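You operate a simulated robot arm through the tools that you are given. There is no shell and no other tool. Be economical: measure what you need, move in short steps, check, and stop when the job is done.

You are at the controls of a simulated two-armed robot. One attempt, no reset.

Task
Hold the cream table lamp on the top of the saloon table steady with one hand and press the black lamp button to switch it on with the other.

The check looks at the end state, three seconds after you hand in, the way a careful person would. Anything else that was tipped, shoved, dropped, spilled or broken makes it a failure.

Robot
Two 7-joint arms with two-finger parallel grippers on one trunk, on a base that drives. Base frame: it is fixed to the floor where the robot stands at the start and does not move with it; the origin is under the middle of the robot, x ahead of it, y to its left, z up; the surface under the hand at the start is at about z = 74. Lengths are in cm, angles in degrees, forces in N, time in s.
The left shoulder is at the start at [11, 16.9, 151.1], the right one opposite. With the tool pointing down near the work surface each hand reaches from about 10 to 66 cm from the robot's upright axis, wherever it stands, measured 20 degrees to its own side. Places, roughly: black lamp button [50, -20, 90]. Payload 1.57 kg a hand.
The TCP of each hand is the grasp point between the finger pads, 3 cm short of the fingertips. In the tool frame z runs along the fingers and y along their closing line. Largest opening 8 cm; finger width 1.7, thickness 1.2; the body of the gripper, 4 by 8.2 cm, starts 8 cm behind the TCP.
Orientation is that of the tool frame in the base frame, as a unit quaternion [x, y, z, w]. With the fingers straight down and closing along the base's y, the tool's x points along the base's -x, its y along +y and its z along -z.

Tools
- The arms move only by the tool drive_tool. It takes "left_increments", "right_increments" or both (then of equal length, played together; a hand with none holds still); each is a list of rows, each a list of 7 numbers: the shift along the tool's x, y, z in cm, then the turn, a rotation vector about the tool's x, y, z in degrees, then the opening in per cent of the stroke, from 0 (shut) to 100 (fully open). In form: [[dx, dy, dz, rx, ry, rz, hand], ...]. A call has 1 to 10 rows; each row is the pose to reach, as a shift and turn from the pose commanded when the call began, along the tool's axes at that moment. A row lasts 0.2 s, in which the tool goes at most 5 cm and 8.6 degrees; a call with a longer step from one row to the next is refused whole, and so is a gripper value outside its range. A pose out of reach is approached as far as the arm can. The call stops where the force on the tool passes 40 N (or 10 N more than at its start, if that is more) or the arm is blocked; 0.2 s more then pass. The fingers move at their own pace (about 7.2 cm/s each) and stop on an object; they squeeze with about 21 N. The grip force told is the motor's: it shows also when the fingers shut on nothing. Time passes only in rows, and 0.2 s behind the last, so rows that repeat a pose let the fingers close. The reply holds the time, the measured pose of the TCP, the force on the tool along the base axes, the opening and the grip force, in the units named above and with some noise, with the torque about the TCP (base axes, N m) and any sound that the robot's microphone picked up.
- Cameras (640 x 400 px; columns grow to the right, rows downward): "scene" is now at [14.78, -3.23, 168.91]; the picture's right is [-0.43, -0.90, 0.00], its down [-0.72, 0.34, -0.61] and it looks along [0.55, -0.26, -0.79] (base axes); focal length 254 px, centre (320, 200). "left" rides on the left gripper at [7.2, 0.7, -12.2] in its tool frame; the picture's right is [-0.09, 1.00, 0.00], its down [-0.84, -0.08, -0.54] and it looks along [-0.54, -0.05, 0.84] (tool axes); focal length 238 px, centre (320, 200). "right" rides on the right gripper at [7.2, -0.7, -12.2] in its tool frame; the picture's right is [0.09, 1.00, 0.00], its down [-0.84, 0.08, -0.54] and it looks along [-0.54, 0.05, 0.84] (tool axes); focal length 238 px, centre (320, 200). There is no depth. A picture from a camera that has moved, and an enlarged one, comes with that camera's place and axes in the base frame and with its lens.
- camera(camera): a new picture of that camera. The clock stands still meanwhile.
- lift_body(by): slides the trunk up (or, below 0, down) by that many cm; the arms and the scene camera ride with it, the base frame stays. It gives what a move gives, with no picture.
- roll_base(legs): drives the robot by 1 to 6 legs, each [ahead, left, turn to the left] in cm, cm and degrees, along the robot's own axes; the way and the turn of a leg run together, so that a leg with both is an arc; at most 150 cm and 180 degrees a leg. The arms and the cameras ride along, it lands a little off, and it stops where it bumps. It gives what a move gives.
- turn_head(pan, tilt): turns the head with the scene camera to pan (to the left, within 86 degrees either way) and tilt (down, from -29 to 69), counted from straight ahead of the robot. It gives what a move gives.
- zoom(camera, box): a new picture of the part [left, top, right, bottom] of that camera's present view, enlarged. The clock stands still meanwhile.
- job_done(): hands the job in; it is judged then, once.

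Work in short steps. Places have to be worked out from the pictures, the camera data and where the tool is seen: move nearer, look again, correct. Check each grasp and each placing, and mend what went wrong. You have 120 turns and 108 pictures in all, those below and enlarged ones among them. Open the grippers and draw the arms clear of the work before you hand the job in, unless the task says otherwise; then end with one line.

The tools are called after "Emit:" as name(argument=value, ...) on one line, values as JSON. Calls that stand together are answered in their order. drive_tool: Moves the arms, as the interface text tells. Its arguments: {"type":"object","properties":{"left_increments":{"type":"array","items":{"type":"array","items":{"type":"number"}}},"right_increments":{"type":"array","items":{"type":"array","items":{"type":"number"}}}},"required":[]} The other tools are called the same way: lift_body (by) slides the trunk up or down; roll_base (legs) drives the base; turn_head (pan, tilt) turns the head that bears the scene camera; camera (camera) takes a picture; zoom (camera, box) takes an enlarged picture of a part of a camera's view; job_done () hands the job in.

At the start:

```text
t: 0.0
left_ee_pos: [70.88, 5.16, 117.98]
left_tool_rot: [0.0, 1.0, 0.001, 0.0]
left_contact_force: [0.3, 0.5, 0.4]
left_wrist_torque: [0.03, 0.01, -0.01]
left_gripper_width: 8.01
left_gripper_force: 0.1
right_ee_pos: [54.3, -49.49, 105.44]
right_tool_rot: [0.0, 1.0, 0.0, 0.0]
right_contact_force: [0.9, -0.2, 0.1]
right_wrist_torque: [0.03, -0.02, 0.01]
right_gripper_width: 7.99
right_gripper_force: 0.0
trunk travel left (down, up): [-82.5, 6.5]
robot x, y, heading: [-0.07, 0.04, -0.1]
head pan, tilt: [-25.4, 52.4]
```

scene: 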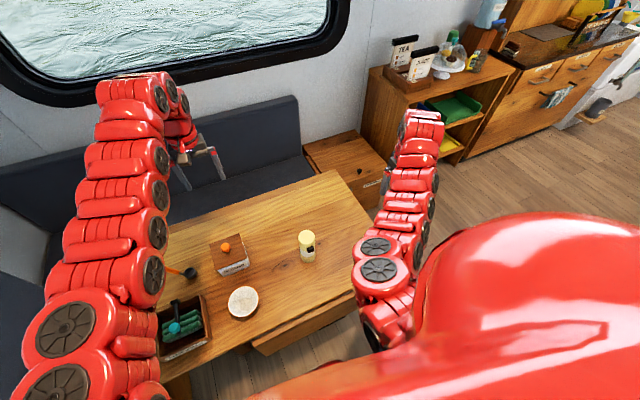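
right: 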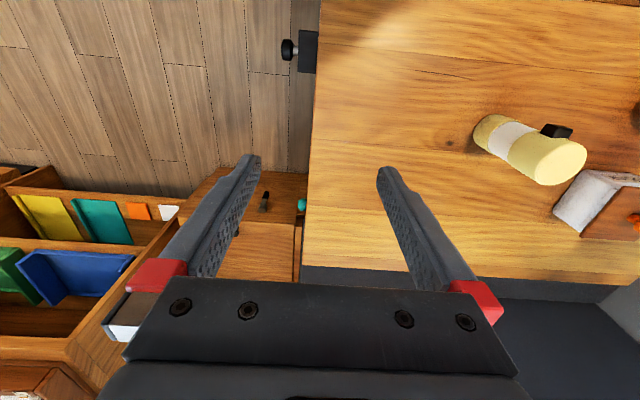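
left: 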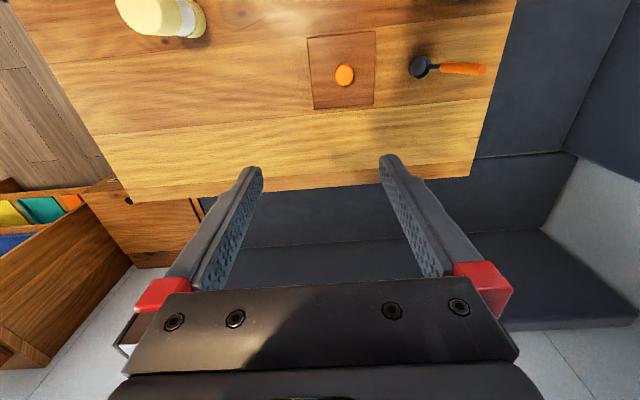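

The cream lamp stands on the table near pixel (307,246) of the scene view, with a black button on its side. I zoom in to measure it.

Emit:
zoom(camera="scene", box=[270, 215, 350, 275])

Emit:
zoom(camera="right", box=[450, 90, 640, 210])

```text
6.67 times, centred on (310, 245) of scene
camera zoom: at [14.78, -3.23, 168.91], right [-0.43, -0.9, 0.0], down [-0.72, 0.34, -0.61], along [0.55, -0.26, -0.79], focal length 1697 px, centre (387, -100)
```

zoom: 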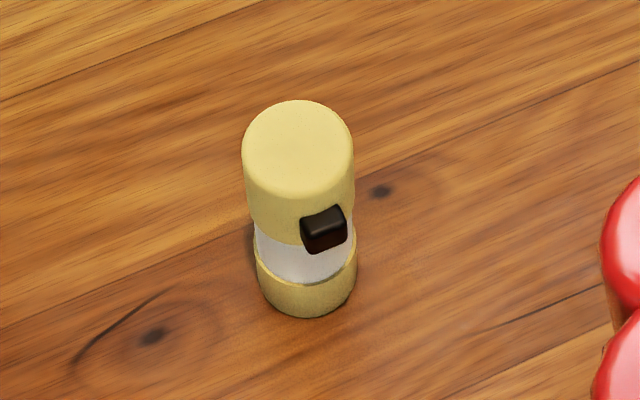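

```text
3.33 times, centred on (545, 150) of right
camera zoom: at [47.1, -50.23, 117.56], right [-0.09, 1.0, 0.0], down [0.84, 0.08, 0.54], along [0.54, 0.05, -0.84], focal length 794 px, centre (-430, 367)
```

zoom: 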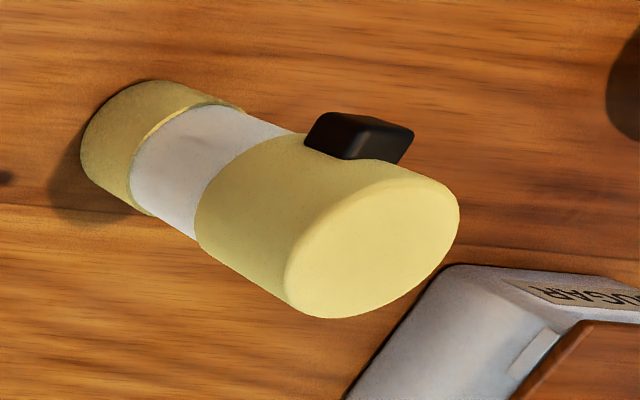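

Triangulating both views: lamp axis ≈ (57,-18), top z≈89.3, diameter ≈5.9. The button is on the robot-facing side at ≈(53.6,-17.9,86.1). I'll grip the lower body with the right hand from the -y side, closing along x, and press with the left. First I turn the right hand about its axis.

Emit:
drive_tool(right_increments=[[0, 0, 0, 0, 0, 8.5, 100], [0, 0, 0, 0, 0, 17, 100], [0, 0, 0, 0, 0, 25.5, 100], [0, 0, 0, 0, 0, 34, 100], [0, 0, 0, 0, 0, 42.5, 100], [0, 0, 0, 0, 0, 51, 100], [0, 0, 0, 0, 0, 59.5, 100], [0, 0, 0, 0, 0, 68, 100], [0, 0, 0, 0, 0, 76.5, 100], [0, 0, 0, 0, 0, 85, 100]])

```text
t: 2.2
left_ee_pos: [70.92, 5.27, 118.06]
left_tool_rot: [0.001, 1.0, 0.0, 0.0]
left_contact_force: [-1.1, -0.2, -0.4]
left_wrist_torque: [0.01, 0.0, -0.02]
left_gripper_width: 8.0
left_gripper_force: 0.1
right_ee_pos: [54.41, -49.49, 105.37]
right_tool_rot: [0.676, 0.737, 0.0, -0.001]
right_contact_force: [0.6, 0.3, -0.3]
right_wrist_torque: [0.01, -0.02, 0.01]
right_gripper_width: 8.01
right_gripper_force: 0.1
trunk travel left (down, up): [-82.5, 6.5]
robot x, y, heading: [0.08, -0.31, 0.0]
head pan, tilt: [-25.4, 52.4]
```

The turn went well. Now I pitch the fingers up by 60° so they point toward +y and 30° downward.

Emit:
drive_tool(right_increments=[[0, 0, 0, 0, 7.5, 0, 100], [0, 0, 0, 0, 15, 0, 100], [0, 0, 0, 0, 22.5, 0, 100], [0, 0, 0, 0, 30, 0, 100], [0, 0, 0, 0, 37.5, 0, 100], [0, 0, 0, 0, 45, 0, 100], [0, 0, 0, 0, 52.5, 0, 100], [0, 0, 0, 0, 60, 0, 100]])

```text
t: 4.0
left_ee_pos: [71.1, 5.29, 117.99]
left_tool_rot: [0.0, 1.0, -0.001, 0.0]
left_contact_force: [0.1, 0.4, -0.9]
left_wrist_torque: [0.0, -0.02, 0.0]
left_gripper_width: 8.03
left_gripper_force: 0.2
right_ee_pos: [51.48, -43.54, 108.12]
right_tool_rot: [0.632, 0.689, 0.237, -0.265]
right_contact_force: [0.0, -0.1, -0.8]
right_wrist_torque: [-0.05, 0.02, -0.01]
right_gripper_width: 8.01
right_gripper_force: 0.1
right hand out of reach, approached as far as the arm can: row 4, 5, 6, 7, 8
trunk travel left (down, up): [-82.5, 6.5]
robot x, y, heading: [0.32, -0.33, -0.2]
head pan, tilt: [-25.4, 52.4]
```

The pitch stopped at about 42° because of reach, since the shoulder is high. I lower the trunk 15 cm so that a flatter hand is easier; everything is still well above the table.

Emit:
lift_body(by=-15)

Emit:
camera(camera="scene")

```text
t: 5.8
left_ee_pos: [71.04, 5.23, 102.99]
left_tool_rot: [0.0, 1.0, 0.0, 0.0]
left_contact_force: [-0.3, 0.1, 0.3]
left_wrist_torque: [-0.01, 0.02, -0.01]
left_gripper_width: 7.99
left_gripper_force: 0.1
right_ee_pos: [51.37, -43.74, 93.06]
right_tool_rot: [0.633, 0.688, 0.238, -0.264]
right_contact_force: [1.0, -0.6, 0.8]
right_wrist_torque: [0.0, -0.01, 0.01]
right_gripper_width: 8.0
right_gripper_force: 0.1
trunk travel left (down, up): [-67.5, 21.5]
robot x, y, heading: [-0.16, -0.02, -0.1]
head pan, tilt: [-25.4, 52.4]
```

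```text
102 pictures are left
camera scene: at [14.75, -3.22, 153.91], right [-0.43, -0.9, 0.0], down [-0.72, 0.34, -0.61], along [0.55, -0.26, -0.79], focal length 254 px, centre (320, 200)
```

scene: 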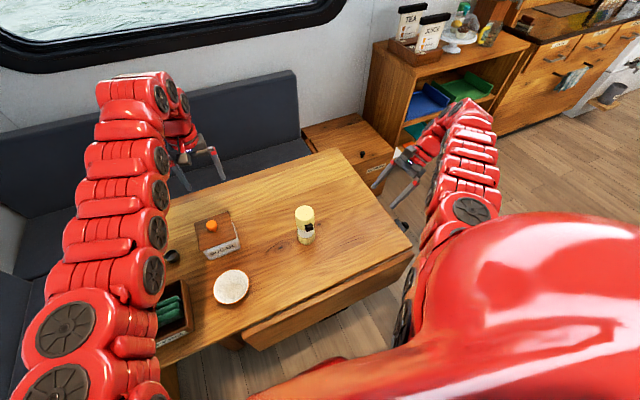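

I try the remaining pitch (about 18°) at this lower height, moving the hand a little inward.

Emit:
drive_tool(right_increments=[[0, 0, 0, 0, 4.5, 0, 100], [0, 0, 0, 0, 9, 0, 100], [0, 0, 0, 0, 13.5, 0, 100], [0, 0, 0, 0, 18, 0, 100]])

```text
t: 6.8
left_ee_pos: [70.96, 5.16, 103.03]
left_tool_rot: [0.0, 1.0, 0.0, 0.0]
left_contact_force: [0.1, -0.1, -0.5]
left_wrist_torque: [0.03, 0.02, 0.0]
left_gripper_width: 8.02
left_gripper_force: 0.0
right_ee_pos: [50.79, -38.95, 95.34]
right_tool_rot: [0.607, 0.66, 0.297, -0.328]
right_contact_force: [-0.7, 0.2, 0.3]
right_wrist_torque: [-0.02, -0.05, 0.02]
right_gripper_width: 8.02
right_gripper_force: 0.2
right hand out of reach, approached as far as the arm can: row 1, 2, 3, 4
trunk travel left (down, up): [-67.5, 21.5]
robot x, y, heading: [-0.11, 0.08, -0.0]
head pan, tilt: [-25.4, 52.4]
```

The pitch is now about 52°, which is enough. I move toward a pregrasp 12 cm back from the lamp along the finger direction, then check with the cameras.

Emit:
drive_tool(right_increments=[[0, 2, 3, 0, 0, 0, 100], [0, 4, 6, 0, 0, 0, 100], [0, 6, 9, 0, 0, 0, 100], [0, 7, 11, 0, 0, 0, 100]])

Emit:
camera(camera="right")

Emit:
camera(camera="scene")

```text
t: 7.8
left_ee_pos: [71.0, 5.36, 102.95]
left_tool_rot: [0.0, 1.0, 0.0, 0.0]
left_contact_force: [0.1, -0.1, 0.2]
left_wrist_torque: [0.01, -0.02, 0.04]
left_gripper_width: 8.0
left_gripper_force: 0.0
right_ee_pos: [56.96, -29.43, 88.61]
right_tool_rot: [0.607, 0.659, 0.298, -0.329]
right_contact_force: [0.1, -0.2, 0.0]
right_wrist_torque: [-0.03, 0.01, 0.01]
right_gripper_width: 7.97
right_gripper_force: 0.1
trunk travel left (down, up): [-67.5, 21.5]
robot x, y, heading: [0.23, -0.1, 0.0]
head pan, tilt: [-25.4, 52.4]
```

```text
101 pictures are left
camera right: at [56.87, -34.82, 101.63], right [0.99, 0.14, 0.07], down [0.16, -0.93, -0.34], along [0.01, 0.34, -0.94], focal length 238 px, centre (320, 200)
```

right: 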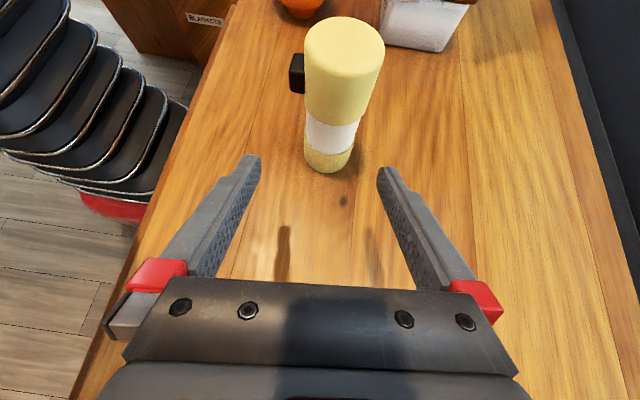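

```text
100 pictures are left
camera scene: at [14.8, -3.19, 153.91], right [-0.43, -0.9, 0.0], down [-0.72, 0.34, -0.61], along [0.55, -0.26, -0.79], focal length 254 px, centre (320, 200)
```

scene: 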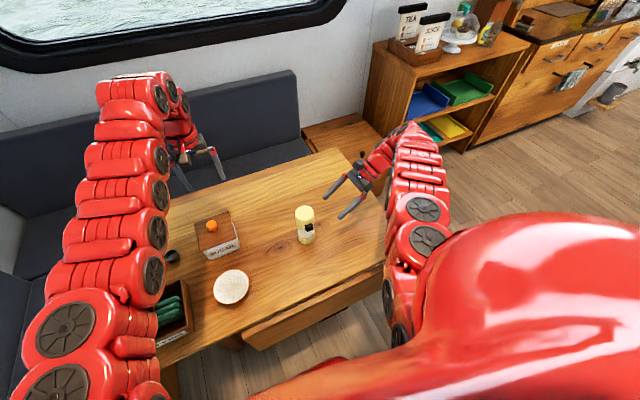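

The right hand is well aligned: lamp axis ≈ (57.1,-18.1), button on the -x side and above the gripping height. I slide straight in along the fingers to a TCP at z≈79.5, with the fingers open.

Emit:
drive_tool(right_increments=[[-0.2, 1.17, 1.5, 0, 0, 0, 100], [-0.41, 1.17, 4, 0, 0, 0, 100], [-0.41, 1.17, 6.5, 0, 0, 0, 100], [-0.41, 1.17, 9, 0, 0, 0, 100], [-0.41, 1.17, 11, 0, 0, 0, 100], [-0.41, 1.17, 12, 0, 0, 0, 100]])

Emit:
camera(camera="right")

Emit:
zoom(camera="scene", box=[260, 175, 380, 265])

```text
t: 9.2
left_ee_pos: [71.08, 5.19, 103.03]
left_tool_rot: [-0.001, 1.0, 0.0, 0.001]
left_contact_force: [-0.4, 1.0, 0.0]
left_wrist_torque: [-0.04, 0.0, -0.02]
left_gripper_width: 8.04
left_gripper_force: 0.1
right_ee_pos: [56.93, -20.06, 81.07]
right_tool_rot: [0.607, 0.66, 0.297, -0.328]
right_contact_force: [-0.8, 0.0, 0.1]
right_wrist_torque: [0.0, -0.02, 0.0]
right_gripper_width: 8.02
right_gripper_force: 0.0
trunk travel left (down, up): [-67.5, 21.5]
robot x, y, heading: [0.19, 0.06, 0.1]
head pan, tilt: [-25.4, 52.4]
```

```text
99 pictures are left
camera right: at [56.77, -25.44, 94.1], right [0.99, 0.14, 0.07], down [0.16, -0.93, -0.34], along [0.01, 0.34, -0.94], focal length 238 px, centre (320, 200)
```

right: 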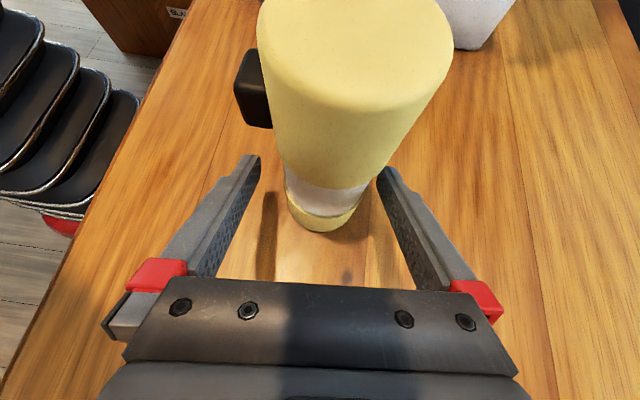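

```text
4.44 times, centred on (320, 220) of scene
camera zoom: at [14.79, -3.23, 153.91], right [-0.43, -0.9, 0.0], down [-0.72, 0.34, -0.61], along [0.55, -0.26, -0.79], focal length 1131 px, centre (320, 111)
```

zoom: 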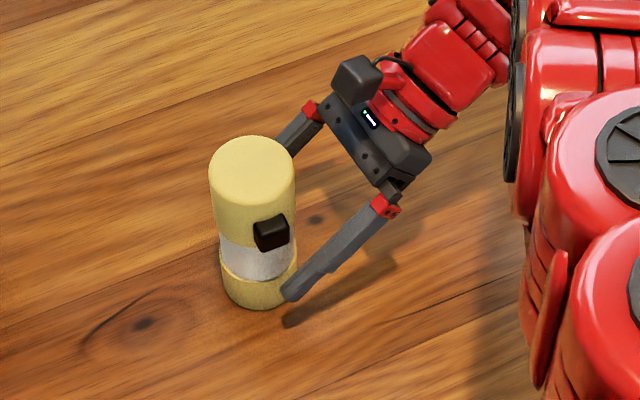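

The fingers straddle the lamp below the button with clearance. I advance the last 2.4 cm and close.

Emit:
drive_tool(right_increments=[[0, 0.2, 1.2, 0, 0, 0, 100], [0, 0.2, 2.4, 0, 0, 0, 100], [0, 0.2, 2.4, 0, 0, 0, 80], [0, 0.2, 2.4, 0, 0, 0, 72], [0, 0.2, 2.4, 0, 0, 0, 64], [0, 0.2, 2.4, 0, 0, 0, 64]])

Emit:
camera(camera="right")

Emit:
zoom(camera="scene", box=[260, 175, 380, 265])

```text
t: 10.6
left_ee_pos: [70.98, 5.17, 103.09]
left_tool_rot: [0.0, 1.0, 0.001, 0.0]
left_contact_force: [1.3, 0.3, -0.1]
left_wrist_torque: [-0.01, -0.01, 0.0]
left_gripper_width: 8.0
left_gripper_force: 0.1
right_ee_pos: [57.07, -17.98, 79.57]
right_tool_rot: [0.606, 0.661, 0.297, -0.328]
right_contact_force: [1.8, 0.3, 1.9]
right_wrist_torque: [0.16, -0.25, -0.02]
right_gripper_width: 5.9
right_gripper_force: 21.0
trunk travel left (down, up): [-67.5, 21.5]
robot x, y, heading: [-0.23, -0.33, -0.2]
head pan, tilt: [-25.4, 52.4]
```

```text
97 pictures are left
camera right: at [56.85, -23.46, 92.59], right [0.99, 0.14, 0.07], down [0.16, -0.93, -0.34], along [0.01, 0.34, -0.94], focal length 238 px, centre (320, 200)
```

right: 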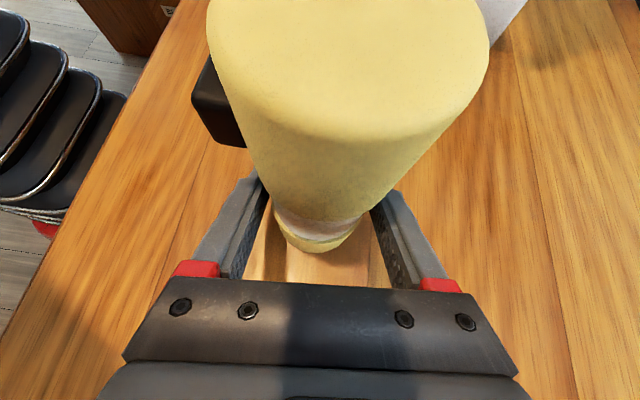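

```text
4.44 times, centred on (320, 220) of scene
camera zoom: at [14.77, -3.2, 153.91], right [-0.43, -0.9, 0.0], down [-0.72, 0.34, -0.61], along [0.55, -0.26, -0.79], focal length 1131 px, centre (320, 111)
```

zoom: 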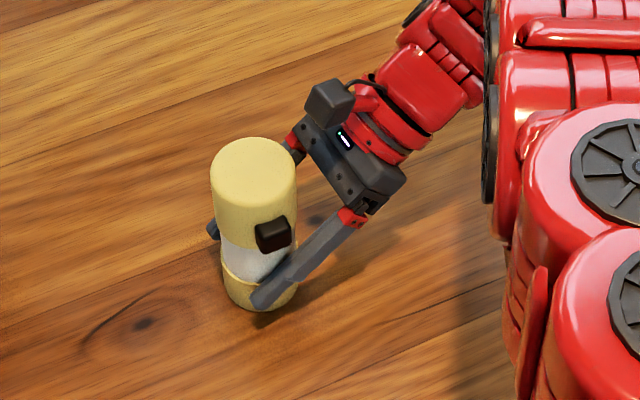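

The lamp is gripped: width 5.9 at 21 N, and it hasn't moved. Next I bring the shut left hand, still pointing down, back and across to a spot in front of the button, staying at z≈103.

Emit:
drive_tool(left_increments=[[4, 0, 0, 0, 0, 0, 0], [8, 0, 0, 0, 0, 0, 0], [12, -2, 0, 0, 0, 0, 0], [16, -5, 0, 0, 0, 0, 0], [20, -8, 0, 0, 0, 0, 0], [24, -11, 0, 0, 0, 0, 0], [26, -14, 0, 0, 0, 0, 0]])

Emit:
camera(camera="scene")

Emit:
camera(camera="left")

```text
t: 12.2
left_ee_pos: [63.11, 0.06, 99.37]
left_tool_rot: [-0.001, 1.0, 0.0, 0.0]
left_contact_force: [0.2, -0.1, 0.1]
left_wrist_torque: [0.03, 0.01, 0.0]
left_gripper_width: 0.02
left_gripper_force: 20.9
left hand out of reach, approached as far as the arm can: row 3, 4, 5, 6, 7
right_ee_pos: [57.04, -18.02, 79.56]
right_tool_rot: [0.607, 0.66, 0.297, -0.328]
right_contact_force: [0.2, -2.5, 4.5]
right_wrist_torque: [0.03, -0.23, -0.06]
right_gripper_width: 5.94
right_gripper_force: 21.2
trunk travel left (down, up): [-67.5, 21.5]
robot x, y, heading: [0.01, -0.12, -0.3]
head pan, tilt: [-25.4, 52.4]
```

```text
95 pictures are left
camera scene: at [14.72, -3.0, 153.92], right [-0.43, -0.9, 0.0], down [-0.72, 0.34, -0.61], along [0.55, -0.26, -0.79], focal length 254 px, centre (320, 200)
```

scene: 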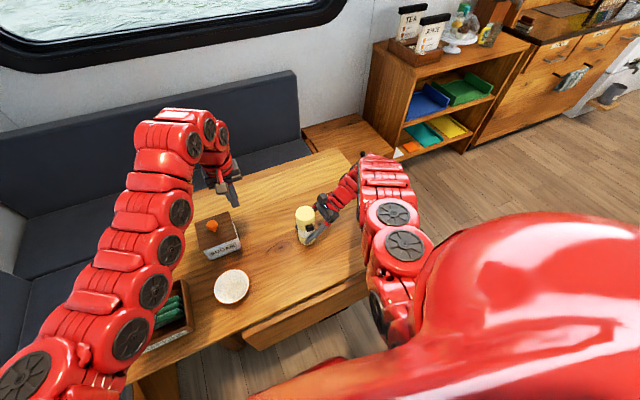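

```text
94 pictures are left
camera left: at [55.73, 0.87, 111.51], right [0.09, 1.0, 0.0], down [0.84, -0.08, 0.54], along [0.54, -0.05, -0.84], focal length 238 px, centre (320, 200)
```

left: 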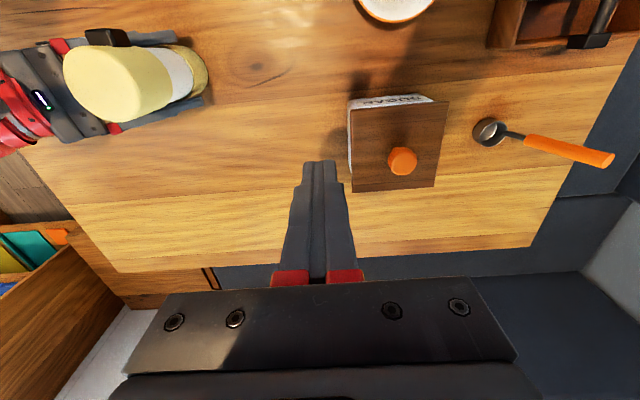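

The vertical left hand runs out of reach here. A hand pitched forward should suit the arm better, so I pitch the left fingers forward in place and slightly up.

Emit:
drive_tool(left_increments=[[0, 0, -1, 0, -8, 0, 0], [0, 0, -2, 0, -16, 0, 0], [0, 0, -3, 0, -24, 0, 0], [0, 0, -4, 0, -32, 0, 0], [0, 0, -4, 0, -40, 0, 0]])

```text
t: 13.3
left_ee_pos: [63.26, -0.31, 103.65]
left_tool_rot: [0.001, 0.939, 0.0, 0.343]
left_contact_force: [-0.6, -0.9, 0.4]
left_wrist_torque: [-0.01, 0.01, -0.04]
left_gripper_width: 0.0
left_gripper_force: 21.0
left hand out of reach, approached as far as the arm can: row 1, 2
right_ee_pos: [57.03, -18.08, 79.58]
right_tool_rot: [0.607, 0.66, 0.298, -0.328]
right_contact_force: [0.3, -4.1, 6.5]
right_wrist_torque: [-0.09, -0.21, -0.06]
right_gripper_width: 5.93
right_gripper_force: 21.0
trunk travel left (down, up): [-67.5, 21.5]
robot x, y, heading: [0.1, 0.03, -0.0]
head pan, tilt: [-25.4, 52.4]
```

The pitch worked. I now move the left hand back and across to about (44,-18,103), pitching 15° more on the way.

Emit:
drive_tool(left_increments=[[2.5, -2, -2.1, 0, -2.5, 0, 0], [5, -5, -4.1, 0, -5, 0, 0], [7.5, -8, -6.2, 0, -7.5, 0, 0], [10, -11, -8.3, 0, -10, 0, 0], [12.5, -14, -10.4, 0, -12.5, 0, 0], [14.8, -17.5, -12.4, 0, -15, 0, 0]])

Emit:
camera(camera="scene")

Emit:
camera(camera="left")

```text
t: 14.8
left_ee_pos: [50.68, -8.88, 106.66]
left_tool_rot: [-0.138, 0.869, -0.02, 0.474]
left_contact_force: [0.3, -1.1, 0.3]
left_wrist_torque: [0.01, 0.01, -0.01]
left_gripper_width: 0.0
left_gripper_force: 21.4
right_ee_pos: [56.84, -18.46, 79.55]
right_tool_rot: [0.609, 0.657, 0.299, -0.328]
right_contact_force: [-2.4, -1.5, 6.0]
right_wrist_torque: [0.03, -0.08, 0.03]
right_gripper_width: 5.94
right_gripper_force: 20.9
trunk travel left (down, up): [-67.5, 21.5]
robot x, y, heading: [0.14, -0.01, -0.0]
head pan, tilt: [-25.4, 52.4]
stopped in row 6 (left hand): the arm was blocked; the commanded pose is now the measured one
```

```text
93 pictures are left
camera scene: at [14.7, -3.18, 153.91], right [-0.43, -0.9, 0.0], down [-0.72, 0.34, -0.61], along [0.55, -0.26, -0.79], focal length 254 px, centre (320, 200)
```

scene: 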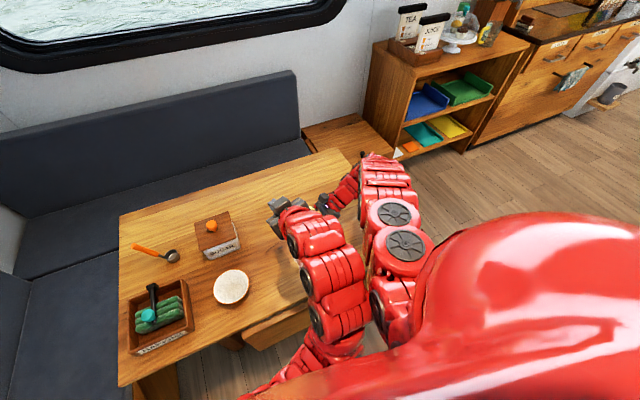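

```text
92 pictures are left
camera left: at [36.59, -11.11, 107.23], right [-0.17, 0.98, -0.09], down [0.0, 0.09, 1.0], along [0.98, 0.17, -0.01], focal length 238 px, centre (320, 200)
```

left: 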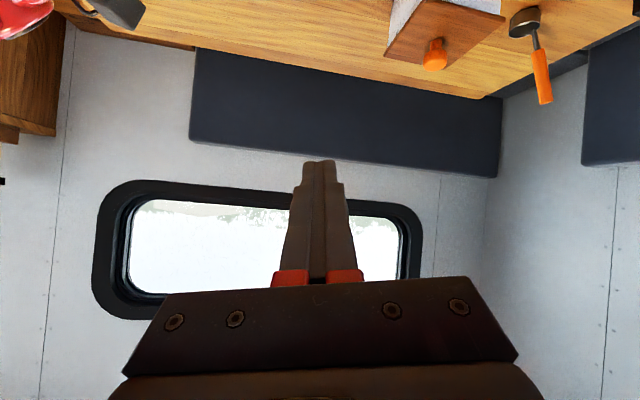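

The left elbow swung into the right forearm, so crossing over from this stance is too tight. I back the left hand off to its own side, then look at the lamp.

Emit:
drive_tool(left_increments=[[0, 2, 0, 0, 0, 0, 0], [0, 5, 0, 0, 0, 0, 0], [0, 9, 0, 0, 0, 0, 0], [0, 13, 0, 0, 0, 0, 0], [0, 17, 0, 0, 0, 0, 0], [0, 21, 0, 0, 0, 0, 0]])

Emit:
camera(camera="scene")

Emit:
camera(camera="right")

```text
t: 16.2
left_ee_pos: [54.43, 0.39, 101.95]
left_tool_rot: [-0.139, 0.869, -0.019, 0.474]
left_contact_force: [0.2, -0.3, -0.5]
left_wrist_torque: [-0.03, 0.01, 0.0]
left_gripper_width: 0.0
left_gripper_force: 20.9
left hand out of reach, approached as far as the arm can: row 2, 3, 4, 5, 6
right_ee_pos: [56.93, -18.39, 79.54]
right_tool_rot: [0.609, 0.658, 0.298, -0.328]
right_contact_force: [1.3, 3.5, 8.5]
right_wrist_torque: [0.24, -0.33, 0.06]
right_gripper_width: 5.95
right_gripper_force: 20.7
trunk travel left (down, up): [-67.5, 21.5]
robot x, y, heading: [-0.52, 0.02, -0.2]
head pan, tilt: [-25.4, 52.4]
```

```text
91 pictures are left
camera scene: at [14.63, -3.14, 153.93], right [-0.43, -0.9, 0.0], down [-0.72, 0.34, -0.61], along [0.55, -0.26, -0.79], focal length 254 px, centre (320, 200)
```

scene: 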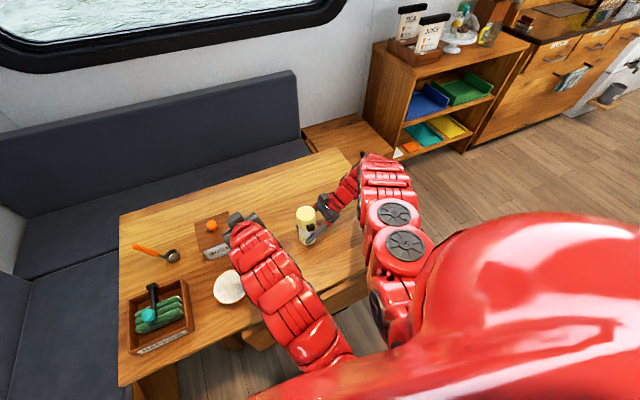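

```text
90 pictures are left
camera right: at [56.66, -23.76, 92.58], right [0.99, 0.14, 0.07], down [0.15, -0.93, -0.34], along [0.02, 0.34, -0.94], focal length 238 px, centre (320, 200)
```

right: 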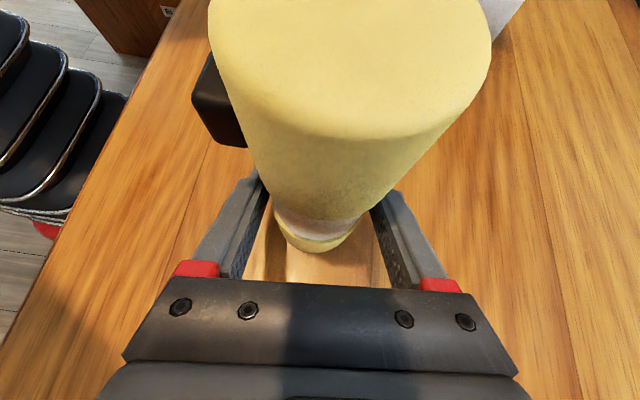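

The lamp has shifted only about 0.4 cm with the gripping hand and is upright. I yaw the left hand about 45° to the right in place, so its elbow stays on the left side.

Emit:
drive_tool(left_increments=[[0, 0, 0, 6.1, 1.25, 4.1, 0], [0, 0, 0, 12.2, 2.5, 8.2, 0], [0, 0, 0, 18.4, 3.75, 12.3, 0], [0, 0, 0, 24.5, 5, 16.5, 0], [0, 0, 0, 30.6, 6.25, 20.6, 0], [0, 0, 0, 36.8, 7.5, 24.7, 0]])

Emit:
camera(camera="scene")

```text
t: 17.6
left_ee_pos: [56.61, -1.77, 102.05]
left_tool_rot: [-0.054, 0.88, -0.061, 0.468]
left_contact_force: [0.1, -1.3, -0.2]
left_wrist_torque: [-0.01, 0.04, 0.02]
left_gripper_width: 0.0
left_gripper_force: 20.9
left hand out of reach, approached as far as the arm can: row 1, 2, 3, 4, 5, 6
right_ee_pos: [56.89, -18.45, 79.49]
right_tool_rot: [0.609, 0.658, 0.298, -0.328]
right_contact_force: [1.6, 3.4, 9.7]
right_wrist_torque: [0.27, -0.39, 0.08]
right_gripper_width: 5.93
right_gripper_force: 21.2
trunk travel left (down, up): [-67.5, 21.5]
robot x, y, heading: [0.13, -0.02, -0.1]
head pan, tilt: [-25.4, 52.4]
```

```text
89 pictures are left
camera scene: at [14.64, -3.16, 153.93], right [-0.43, -0.9, 0.0], down [-0.72, 0.34, -0.61], along [0.55, -0.26, -0.79], focal length 254 px, centre (320, 200)
```

scene: 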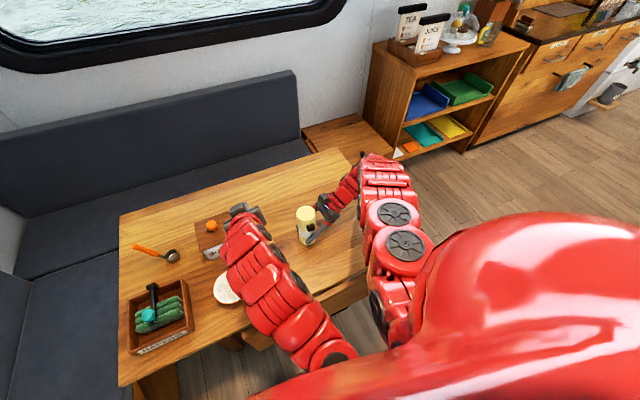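

The left wrist can't yaw further, so a better stance is needed. I release the lamp and retreat the right hand straight back along its fingers, so I can shift the base right and slightly back.

Emit:
drive_tool(right_increments=[[0, 0, 0, 0, 0, 0, 80], [0, 0, 0, 0, 0, 0, 100], [0, 0, 0, 0, 0, 0, 100], [0, 0, -2, 0, 0, 0, 100], [0, 0, -5, 0, 0, 0, 100], [0, 0, -8, 0, 0, 0, 100], [0, 0, -11, 0, 0, 0, 100], [0, 0, -14, 0, 0, 0, 100], [0, 0, -16, 0, 0, 0, 100]])

Emit:
camera(camera="right")

Emit:
camera(camera="scene")

```text
t: 19.6
left_ee_pos: [56.65, -1.77, 102.0]
left_tool_rot: [-0.053, 0.88, -0.062, 0.468]
left_contact_force: [0.1, 0.3, -0.1]
left_wrist_torque: [-0.01, -0.01, 0.01]
left_gripper_width: 0.02
left_gripper_force: 20.6
right_ee_pos: [57.49, -30.63, 89.56]
right_tool_rot: [0.609, 0.658, 0.298, -0.329]
right_contact_force: [-0.6, 0.7, -1.0]
right_wrist_torque: [-0.01, 0.0, 0.02]
right_gripper_width: 8.0
right_gripper_force: 0.0
right hand out of reach, approached as far as the arm can: row 9
trunk travel left (down, up): [-67.5, 21.5]
robot x, y, heading: [-0.09, -0.24, 0.2]
head pan, tilt: [-25.4, 52.4]
```

```text
88 pictures are left
camera right: at [57.21, -35.91, 102.61], right [0.99, 0.14, 0.06], down [0.15, -0.93, -0.34], along [0.01, 0.34, -0.94], focal length 238 px, centre (320, 200)
```

right: 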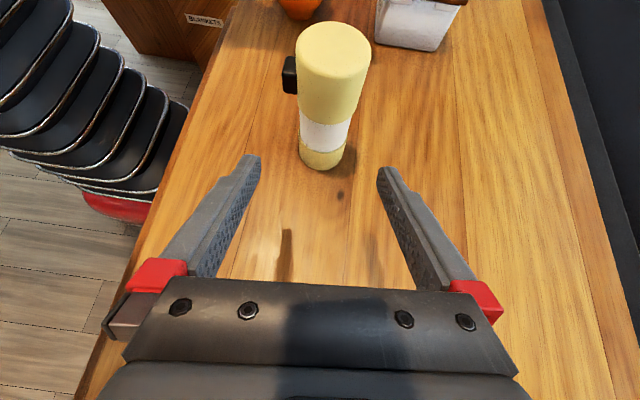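

```text
87 pictures are left
camera scene: at [14.77, -3.11, 153.91], right [-0.43, -0.9, 0.0], down [-0.72, 0.34, -0.61], along [0.55, -0.26, -0.79], focal length 254 px, centre (320, 200)
```

scene: 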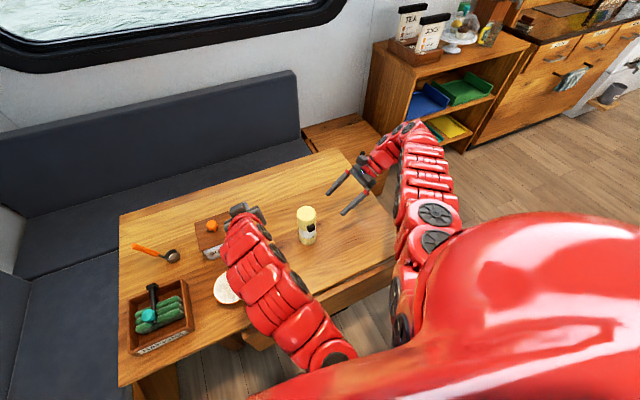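

The lamp stands upright and undisturbed with both hands clear of it. I shift the base 5 cm back and 14 cm right, so the lamp lies nearer the robot's midline.

Emit:
roll_base(legs=[[-5, 0, 0], [0, -14, 0]])

Emit:
camera(camera="scene")

Emit:
camera(camera="right")

```text
t: 21.4
left_ee_pos: [51.46, -15.93, 101.95]
left_tool_rot: [-0.054, 0.88, -0.06, 0.468]
left_contact_force: [-0.1, -0.5, 0.4]
left_wrist_torque: [0.01, -0.03, -0.02]
left_gripper_width: 0.0
left_gripper_force: 20.8
right_ee_pos: [52.26, -44.55, 89.43]
right_tool_rot: [0.608, 0.658, 0.298, -0.329]
right_contact_force: [0.4, 0.0, 0.0]
right_wrist_torque: [-0.02, 0.0, 0.03]
right_gripper_width: 8.01
right_gripper_force: 0.0
trunk travel left (down, up): [-67.5, 21.5]
robot x, y, heading: [-5.21, -13.69, 0.2]
head pan, tilt: [-25.4, 52.4]
```

```text
86 pictures are left
camera scene: at [9.61, -17.29, 153.91], right [-0.43, -0.9, 0.0], down [-0.72, 0.34, -0.61], along [0.55, -0.26, -0.79], focal length 254 px, centre (320, 200)
```

scene: 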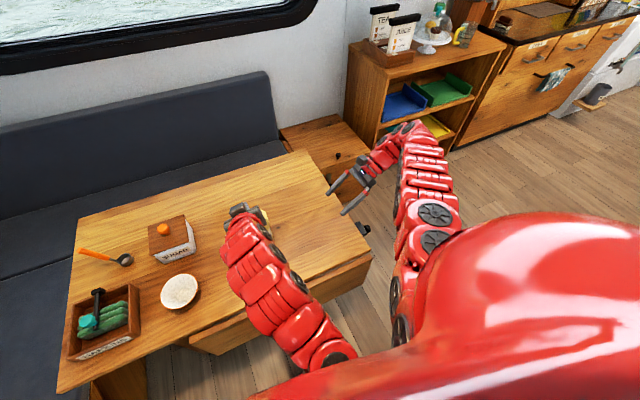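

```text
85 pictures are left
camera right: at [52.07, -49.99, 102.53], right [0.99, 0.14, 0.06], down [0.15, -0.93, -0.34], along [0.01, 0.34, -0.94], focal length 238 px, centre (320, 200)
```

right: 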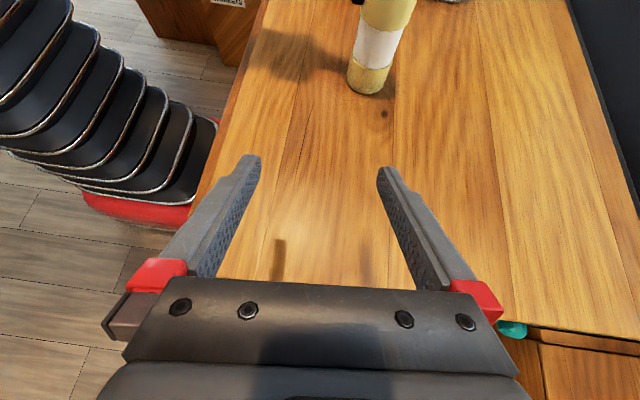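

The stance looks good. I test the left hand first: move it down and back to a standoff in front of the button (tip about 5 cm short of it).

Emit:
drive_tool(left_increments=[[4, 0.1, 0.5, 0, 0, 0, 0], [8, 0.3, 1, 0, 0, 0, 0], [12, 0.4, 1.6, 0, 0, 0, 0], [15.8, 0.5, 2.2, 0, 0, 0, 0]])

Emit:
camera(camera="scene")

Emit:
camera(camera="left")

```text
t: 22.4
left_ee_pos: [44.54, -18.08, 87.49]
left_tool_rot: [-0.054, 0.879, -0.061, 0.47]
left_contact_force: [-0.3, -0.2, 0.3]
left_wrist_torque: [-0.02, -0.02, 0.01]
left_gripper_width: 0.01
left_gripper_force: 20.8
right_ee_pos: [52.08, -44.62, 89.42]
right_tool_rot: [0.609, 0.657, 0.298, -0.329]
right_contact_force: [0.2, -0.3, 0.3]
right_wrist_torque: [-0.01, 0.0, 0.07]
right_gripper_width: 7.99
right_gripper_force: 0.0
trunk travel left (down, up): [-67.5, 21.5]
robot x, y, heading: [-5.35, -14.26, -0.3]
head pan, tilt: [-25.4, 52.4]
```

```text
84 pictures are left
camera scene: at [9.56, -17.25, 153.91], right [-0.43, -0.9, 0.0], down [-0.72, 0.34, -0.61], along [0.55, -0.26, -0.79], focal length 254 px, centre (320, 200)
```

scene: 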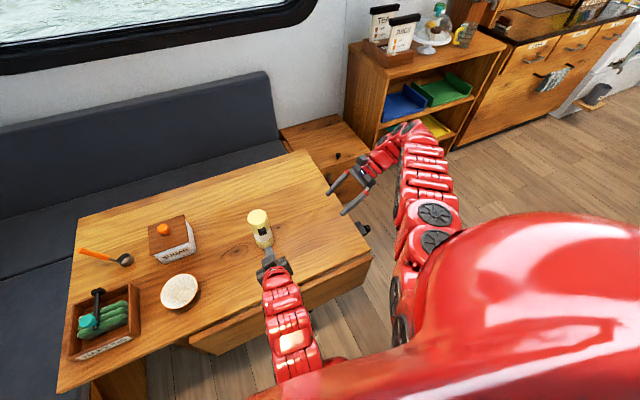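

```text
83 pictures are left
camera left: at [30.36, -17.65, 88.01], right [0.01, 1.0, -0.08], down [0.02, 0.08, 1.0], along [1.0, -0.02, -0.02], focal length 238 px, centre (320, 200)
```

left: 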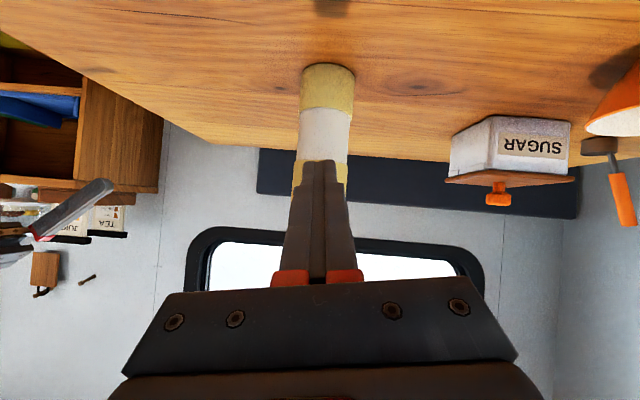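

The left hand reaches the standoff comfortably, with its arm clear of the right one. I now bring the right hand to its pregrasp again, aiming at lamp axis ≈ (56.8,-18.5).

Emit:
drive_tool(right_increments=[[1.5, 1.4, 2.8, 0, 0, 0, 100], [3, 2.8, 5.6, 0, 0, 0, 100], [4.6, 4.2, 8.5, 0, 0, 0, 100], [6.2, 5.6, 11.4, 0, 0, 0, 100], [7.7, 7, 14.3, 0, 0, 0, 100]])

Emit:
camera(camera="right")

Emit:
camera(camera="scene")

```text
t: 23.6
left_ee_pos: [44.56, -17.91, 87.34]
left_tool_rot: [-0.054, 0.88, -0.062, 0.468]
left_contact_force: [-0.8, 0.8, -0.1]
left_wrist_torque: [0.0, -0.01, -0.01]
left_gripper_width: 0.0
left_gripper_force: 21.2
right_ee_pos: [58.04, -28.08, 86.92]
right_tool_rot: [0.609, 0.658, 0.297, -0.328]
right_contact_force: [-0.4, -0.5, 0.4]
right_wrist_torque: [0.0, 0.01, -0.01]
right_gripper_width: 8.01
right_gripper_force: 0.0
trunk travel left (down, up): [-67.5, 21.5]
robot x, y, heading: [-5.11, -13.95, -0.1]
head pan, tilt: [-25.4, 52.4]
```

```text
82 pictures are left
camera right: at [57.88, -33.58, 99.99], right [0.99, 0.14, 0.06], down [0.15, -0.93, -0.34], along [0.01, 0.34, -0.94], focal length 238 px, centre (320, 200)
```

right: 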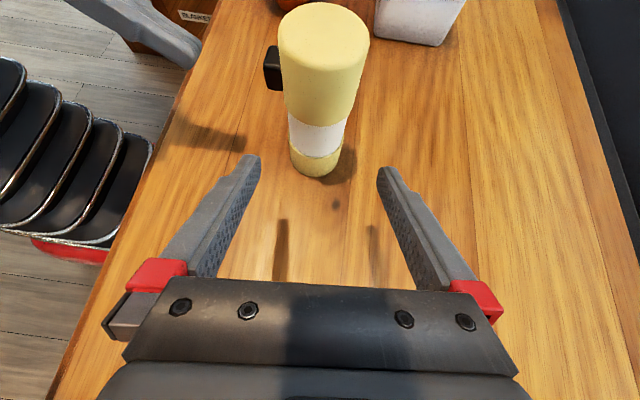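

```text
81 pictures are left
camera scene: at [9.61, -17.17, 153.91], right [-0.43, -0.9, 0.0], down [-0.72, 0.34, -0.61], along [0.55, -0.26, -0.79], focal length 254 px, centre (320, 200)
```

scene: 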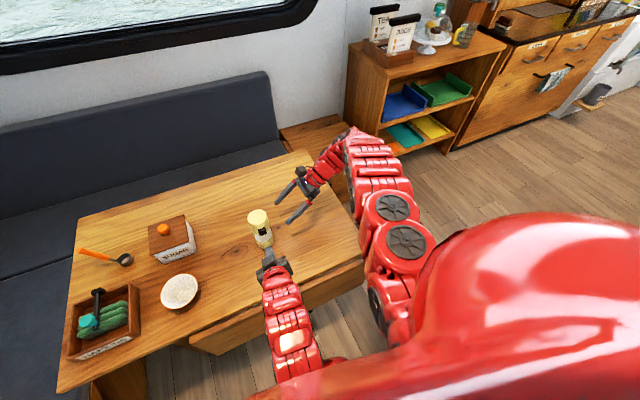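

Aligned again. I slide in 12.1 cm along the fingers with a 0.3 cm lateral correction, keeping the fingers open at first and then closing.

Emit:
drive_tool(right_increments=[[0, -0.3, 3, 0, 0, 0, 100], [0, -0.3, 6, 0, 0, 0, 100], [0, -0.3, 9, 0, 0, 0, 100], [0, -0.3, 11, 0, 0, 0, 100], [0, -0.3, 12.1, 0, 0, 0, 100], [0, -0.3, 12.1, 0, 0, 0, 80], [0, -0.3, 12.1, 0, 0, 0, 72], [0, -0.3, 12.1, 0, 0, 0, 64], [0, -0.3, 12.1, 0, 0, 0, 64]])

Emit:
zoom(camera="scene", box=[220, 180, 340, 300])

Emit:
camera(camera="left")

Emit:
camera(camera="right")

```text
t: 25.6
left_ee_pos: [44.6, -18.02, 87.29]
left_tool_rot: [-0.054, 0.88, -0.061, 0.468]
left_contact_force: [0.0, 0.1, 0.5]
left_wrist_torque: [0.01, -0.01, -0.01]
left_gripper_width: 0.0
left_gripper_force: 21.0
right_ee_pos: [56.8, -18.67, 79.63]
right_tool_rot: [0.608, 0.658, 0.298, -0.329]
right_contact_force: [1.7, 0.8, 0.4]
right_wrist_torque: [0.02, -0.18, 0.03]
right_gripper_width: 5.9
right_gripper_force: 21.5
trunk travel left (down, up): [-67.5, 21.5]
robot x, y, heading: [-4.97, -13.71, -0.0]
head pan, tilt: [-25.4, 52.4]
```

```text
3.33 times, centred on (280, 240) of scene
camera zoom: at [9.59, -17.25, 153.91], right [-0.43, -0.9, 0.0], down [-0.72, 0.34, -0.61], along [0.55, -0.26, -0.79], focal length 848 px, centre (453, 67)
```

zoom: 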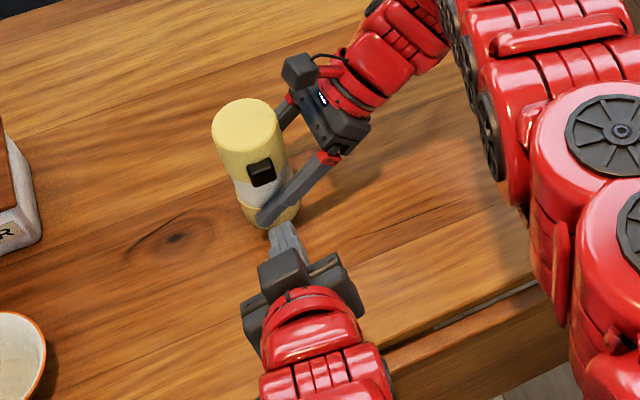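

```text
79 pictures are left
camera left: at [30.41, -17.64, 88.05], right [0.01, 1.0, -0.08], down [0.02, 0.08, 1.0], along [1.0, -0.02, -0.02], focal length 238 px, centre (320, 200)
```

left: 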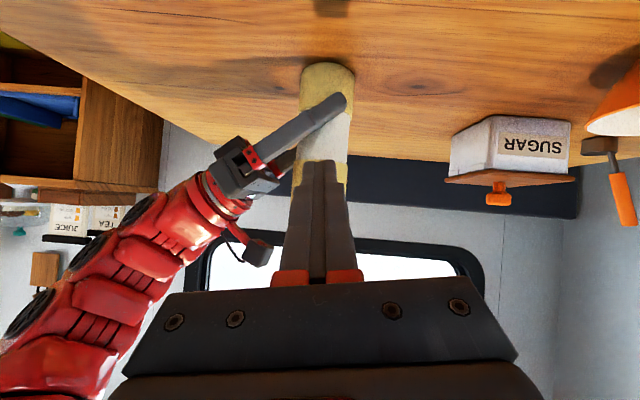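

```text
78 pictures are left
camera right: at [56.59, -24.02, 92.73], right [0.99, 0.14, 0.07], down [0.15, -0.93, -0.34], along [0.01, 0.34, -0.94], focal length 238 px, centre (320, 200)
```

right: 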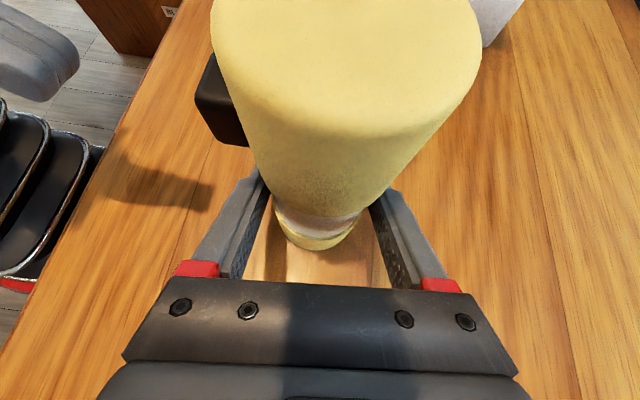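

The lamp is held again at 21 N. The button is at ≈(53.3,-18.45,86.1) and the left tip at ≈(47.1,-18.2,85.6). I advance along base +x by 4 cm and take a look.

Emit:
drive_tool(left_increments=[[-0.51, -0.34, 0.85, 0, 0, 0, 0], [-1.07, -0.38, 1.68, 0, 0, 0, 0], [-1.62, -0.42, 2.5, 0, 0, 0, 0], [-2.18, -0.46, 3.34, 0, 0, 0, 0]])

Emit:
zoom(camera="scene", box=[220, 180, 340, 300])

Emit:
zoom(camera="right", box=[120, 0, 320, 200])

```text
t: 26.6
left_ee_pos: [48.53, -18.38, 87.81]
left_tool_rot: [-0.054, 0.88, -0.061, 0.469]
left_contact_force: [-0.3, -0.6, 0.0]
left_wrist_torque: [0.01, -0.02, 0.03]
left_gripper_width: 0.0
left_gripper_force: 21.1
right_ee_pos: [56.81, -18.69, 79.79]
right_tool_rot: [0.609, 0.658, 0.298, -0.328]
right_contact_force: [2.3, 1.6, 2.4]
right_wrist_torque: [0.04, -0.17, 0.03]
right_gripper_width: 5.9
right_gripper_force: 20.8
trunk travel left (down, up): [-67.5, 21.5]
robot x, y, heading: [-5.5, -14.13, -0.0]
head pan, tilt: [-25.4, 52.4]
```

```text
3.33 times, centred on (280, 240) of scene
camera zoom: at [9.57, -17.25, 153.91], right [-0.43, -0.9, 0.0], down [-0.72, 0.34, -0.61], along [0.55, -0.26, -0.79], focal length 848 px, centre (453, 67)
```

zoom: 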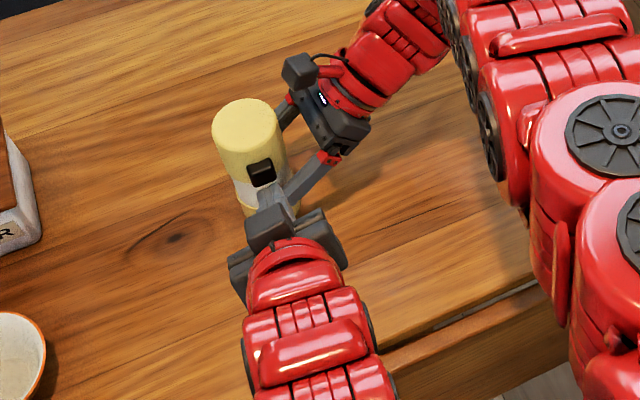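

```text
2.00 times, centred on (220, 100) of right
camera zoom: at [56.57, -24.03, 92.73], right [0.99, 0.14, 0.07], down [0.15, -0.93, -0.34], along [0.01, 0.34, -0.94], focal length 477 px, centre (520, 400)
```

zoom: 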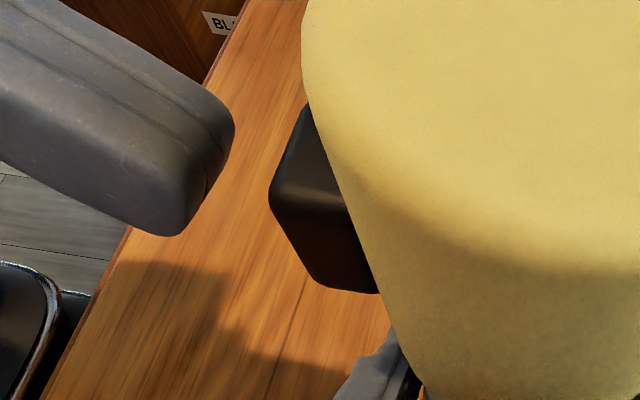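

The tip is about 0.7 cm short of the button face and about 0.4 cm high. I correct the height and advance in small steps, watching force and sound.

Emit:
drive_tool(left_increments=[[0.36, -0.14, 0.23, 0, 0, 0, 0], [0.19, -0.15, 0.48, 0, 0, 0, 0], [0.03, -0.16, 0.73, 0, 0, 0, 0], [-0.14, -0.18, 0.98, 0, 0, 0, 0]])

Emit:
zoom(camera="right", box=[120, 0, 320, 200])

Emit:
zoom(camera="scene", box=[230, 190, 300, 260])

```text
t: 27.6
left_ee_pos: [49.48, -18.48, 87.47]
left_tool_rot: [-0.053, 0.88, -0.062, 0.468]
left_contact_force: [0.5, -1.3, 0.0]
left_wrist_torque: [0.04, 0.03, -0.01]
left_gripper_width: 0.01
left_gripper_force: 20.9
right_ee_pos: [56.77, -18.64, 79.73]
right_tool_rot: [0.609, 0.658, 0.297, -0.329]
right_contact_force: [1.4, -0.3, 2.0]
right_wrist_torque: [0.04, -0.18, 0.01]
right_gripper_width: 5.91
right_gripper_force: 20.7
trunk travel left (down, up): [-67.5, 21.5]
robot x, y, heading: [-5.16, -14.01, 0.0]
head pan, tilt: [-25.4, 52.4]
```

```text
2.00 times, centred on (220, 100) of right
camera zoom: at [56.57, -24.03, 92.73], right [0.99, 0.14, 0.07], down [0.15, -0.93, -0.34], along [0.01, 0.34, -0.94], focal length 477 px, centre (520, 400)
```

zoom: 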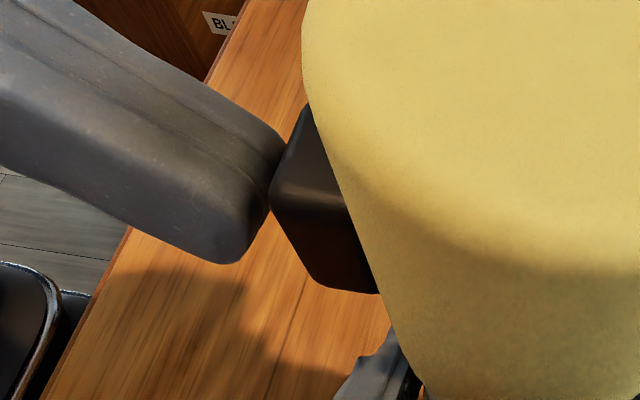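

```text
5.71 times, centred on (265, 225) of scene
camera zoom: at [9.57, -17.25, 153.91], right [-0.43, -0.9, 0.0], down [-0.72, 0.34, -0.61], along [0.55, -0.26, -0.79], focal length 1454 px, centre (634, 57)
```

zoom: 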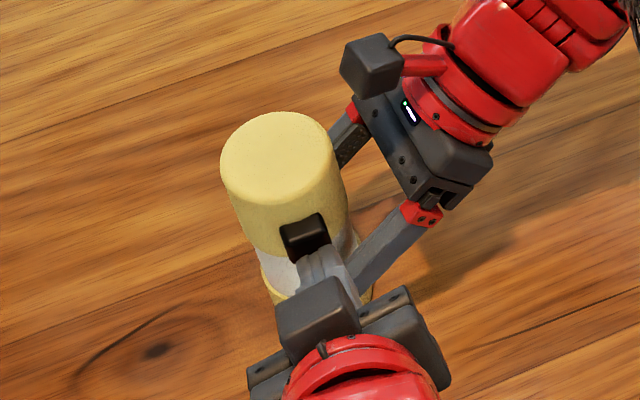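

The tip is almost touching the button face, a touch toward -y. I shift 0.3 cm toward +y and press in 0.3 cm steps.

Emit:
drive_tool(left_increments=[[-0.05, 0.3, -0.02, 0, 0, 0, 0], [-0.21, 0.28, 0.23, 0, 0, 0, 0], [-0.38, 0.27, 0.48, 0, 0, 0, 0], [-0.46, 0.27, 0.6, 0, 0, 0, 0]])

Emit:
zoom(camera="right", box=[120, 0, 320, 200])

Emit:
zoom(camera="scene", box=[230, 190, 300, 260])

```text
t: 28.6
left_ee_pos: [50.19, -18.23, 87.23]
left_tool_rot: [-0.054, 0.88, -0.062, 0.468]
left_contact_force: [-4.4, -1.7, 1.0]
left_wrist_torque: [0.02, 0.0, 0.0]
left_gripper_width: 0.01
left_gripper_force: 20.8
right_ee_pos: [56.83, -18.6, 79.67]
right_tool_rot: [0.609, 0.658, 0.298, -0.328]
right_contact_force: [2.6, 1.0, 0.9]
right_wrist_torque: [-0.02, 0.12, -0.02]
right_gripper_width: 5.91
right_gripper_force: 21.9
trunk travel left (down, up): [-67.5, 21.5]
robot x, y, heading: [-5.41, -14.04, 0.2]
head pan, tilt: [-25.4, 52.4]
heard: click
```

```text
2.00 times, centred on (220, 100) of right
camera zoom: at [56.57, -24.03, 92.74], right [0.99, 0.14, 0.07], down [0.15, -0.93, -0.34], along [0.01, 0.34, -0.94], focal length 477 px, centre (520, 400)
```

zoom: 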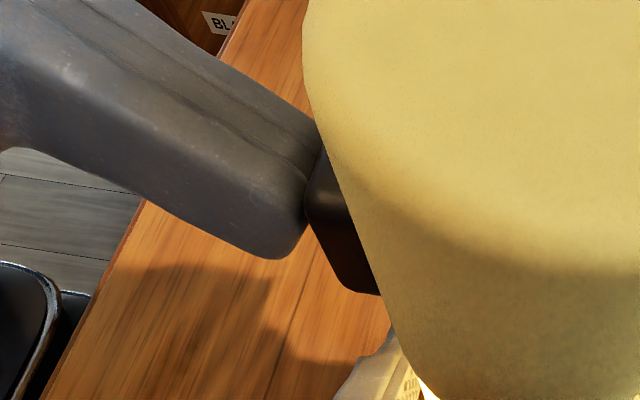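

```text
5.71 times, centred on (265, 225) of scene
camera zoom: at [9.56, -17.25, 153.91], right [-0.43, -0.9, 0.0], down [-0.72, 0.34, -0.61], along [0.55, -0.26, -0.79], focal length 1454 px, centre (634, 57)
```

zoom: 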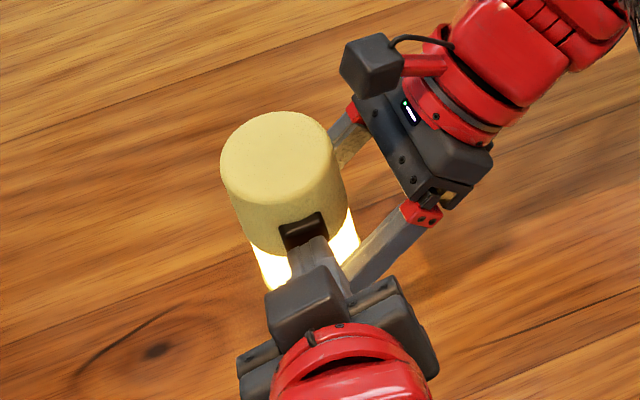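

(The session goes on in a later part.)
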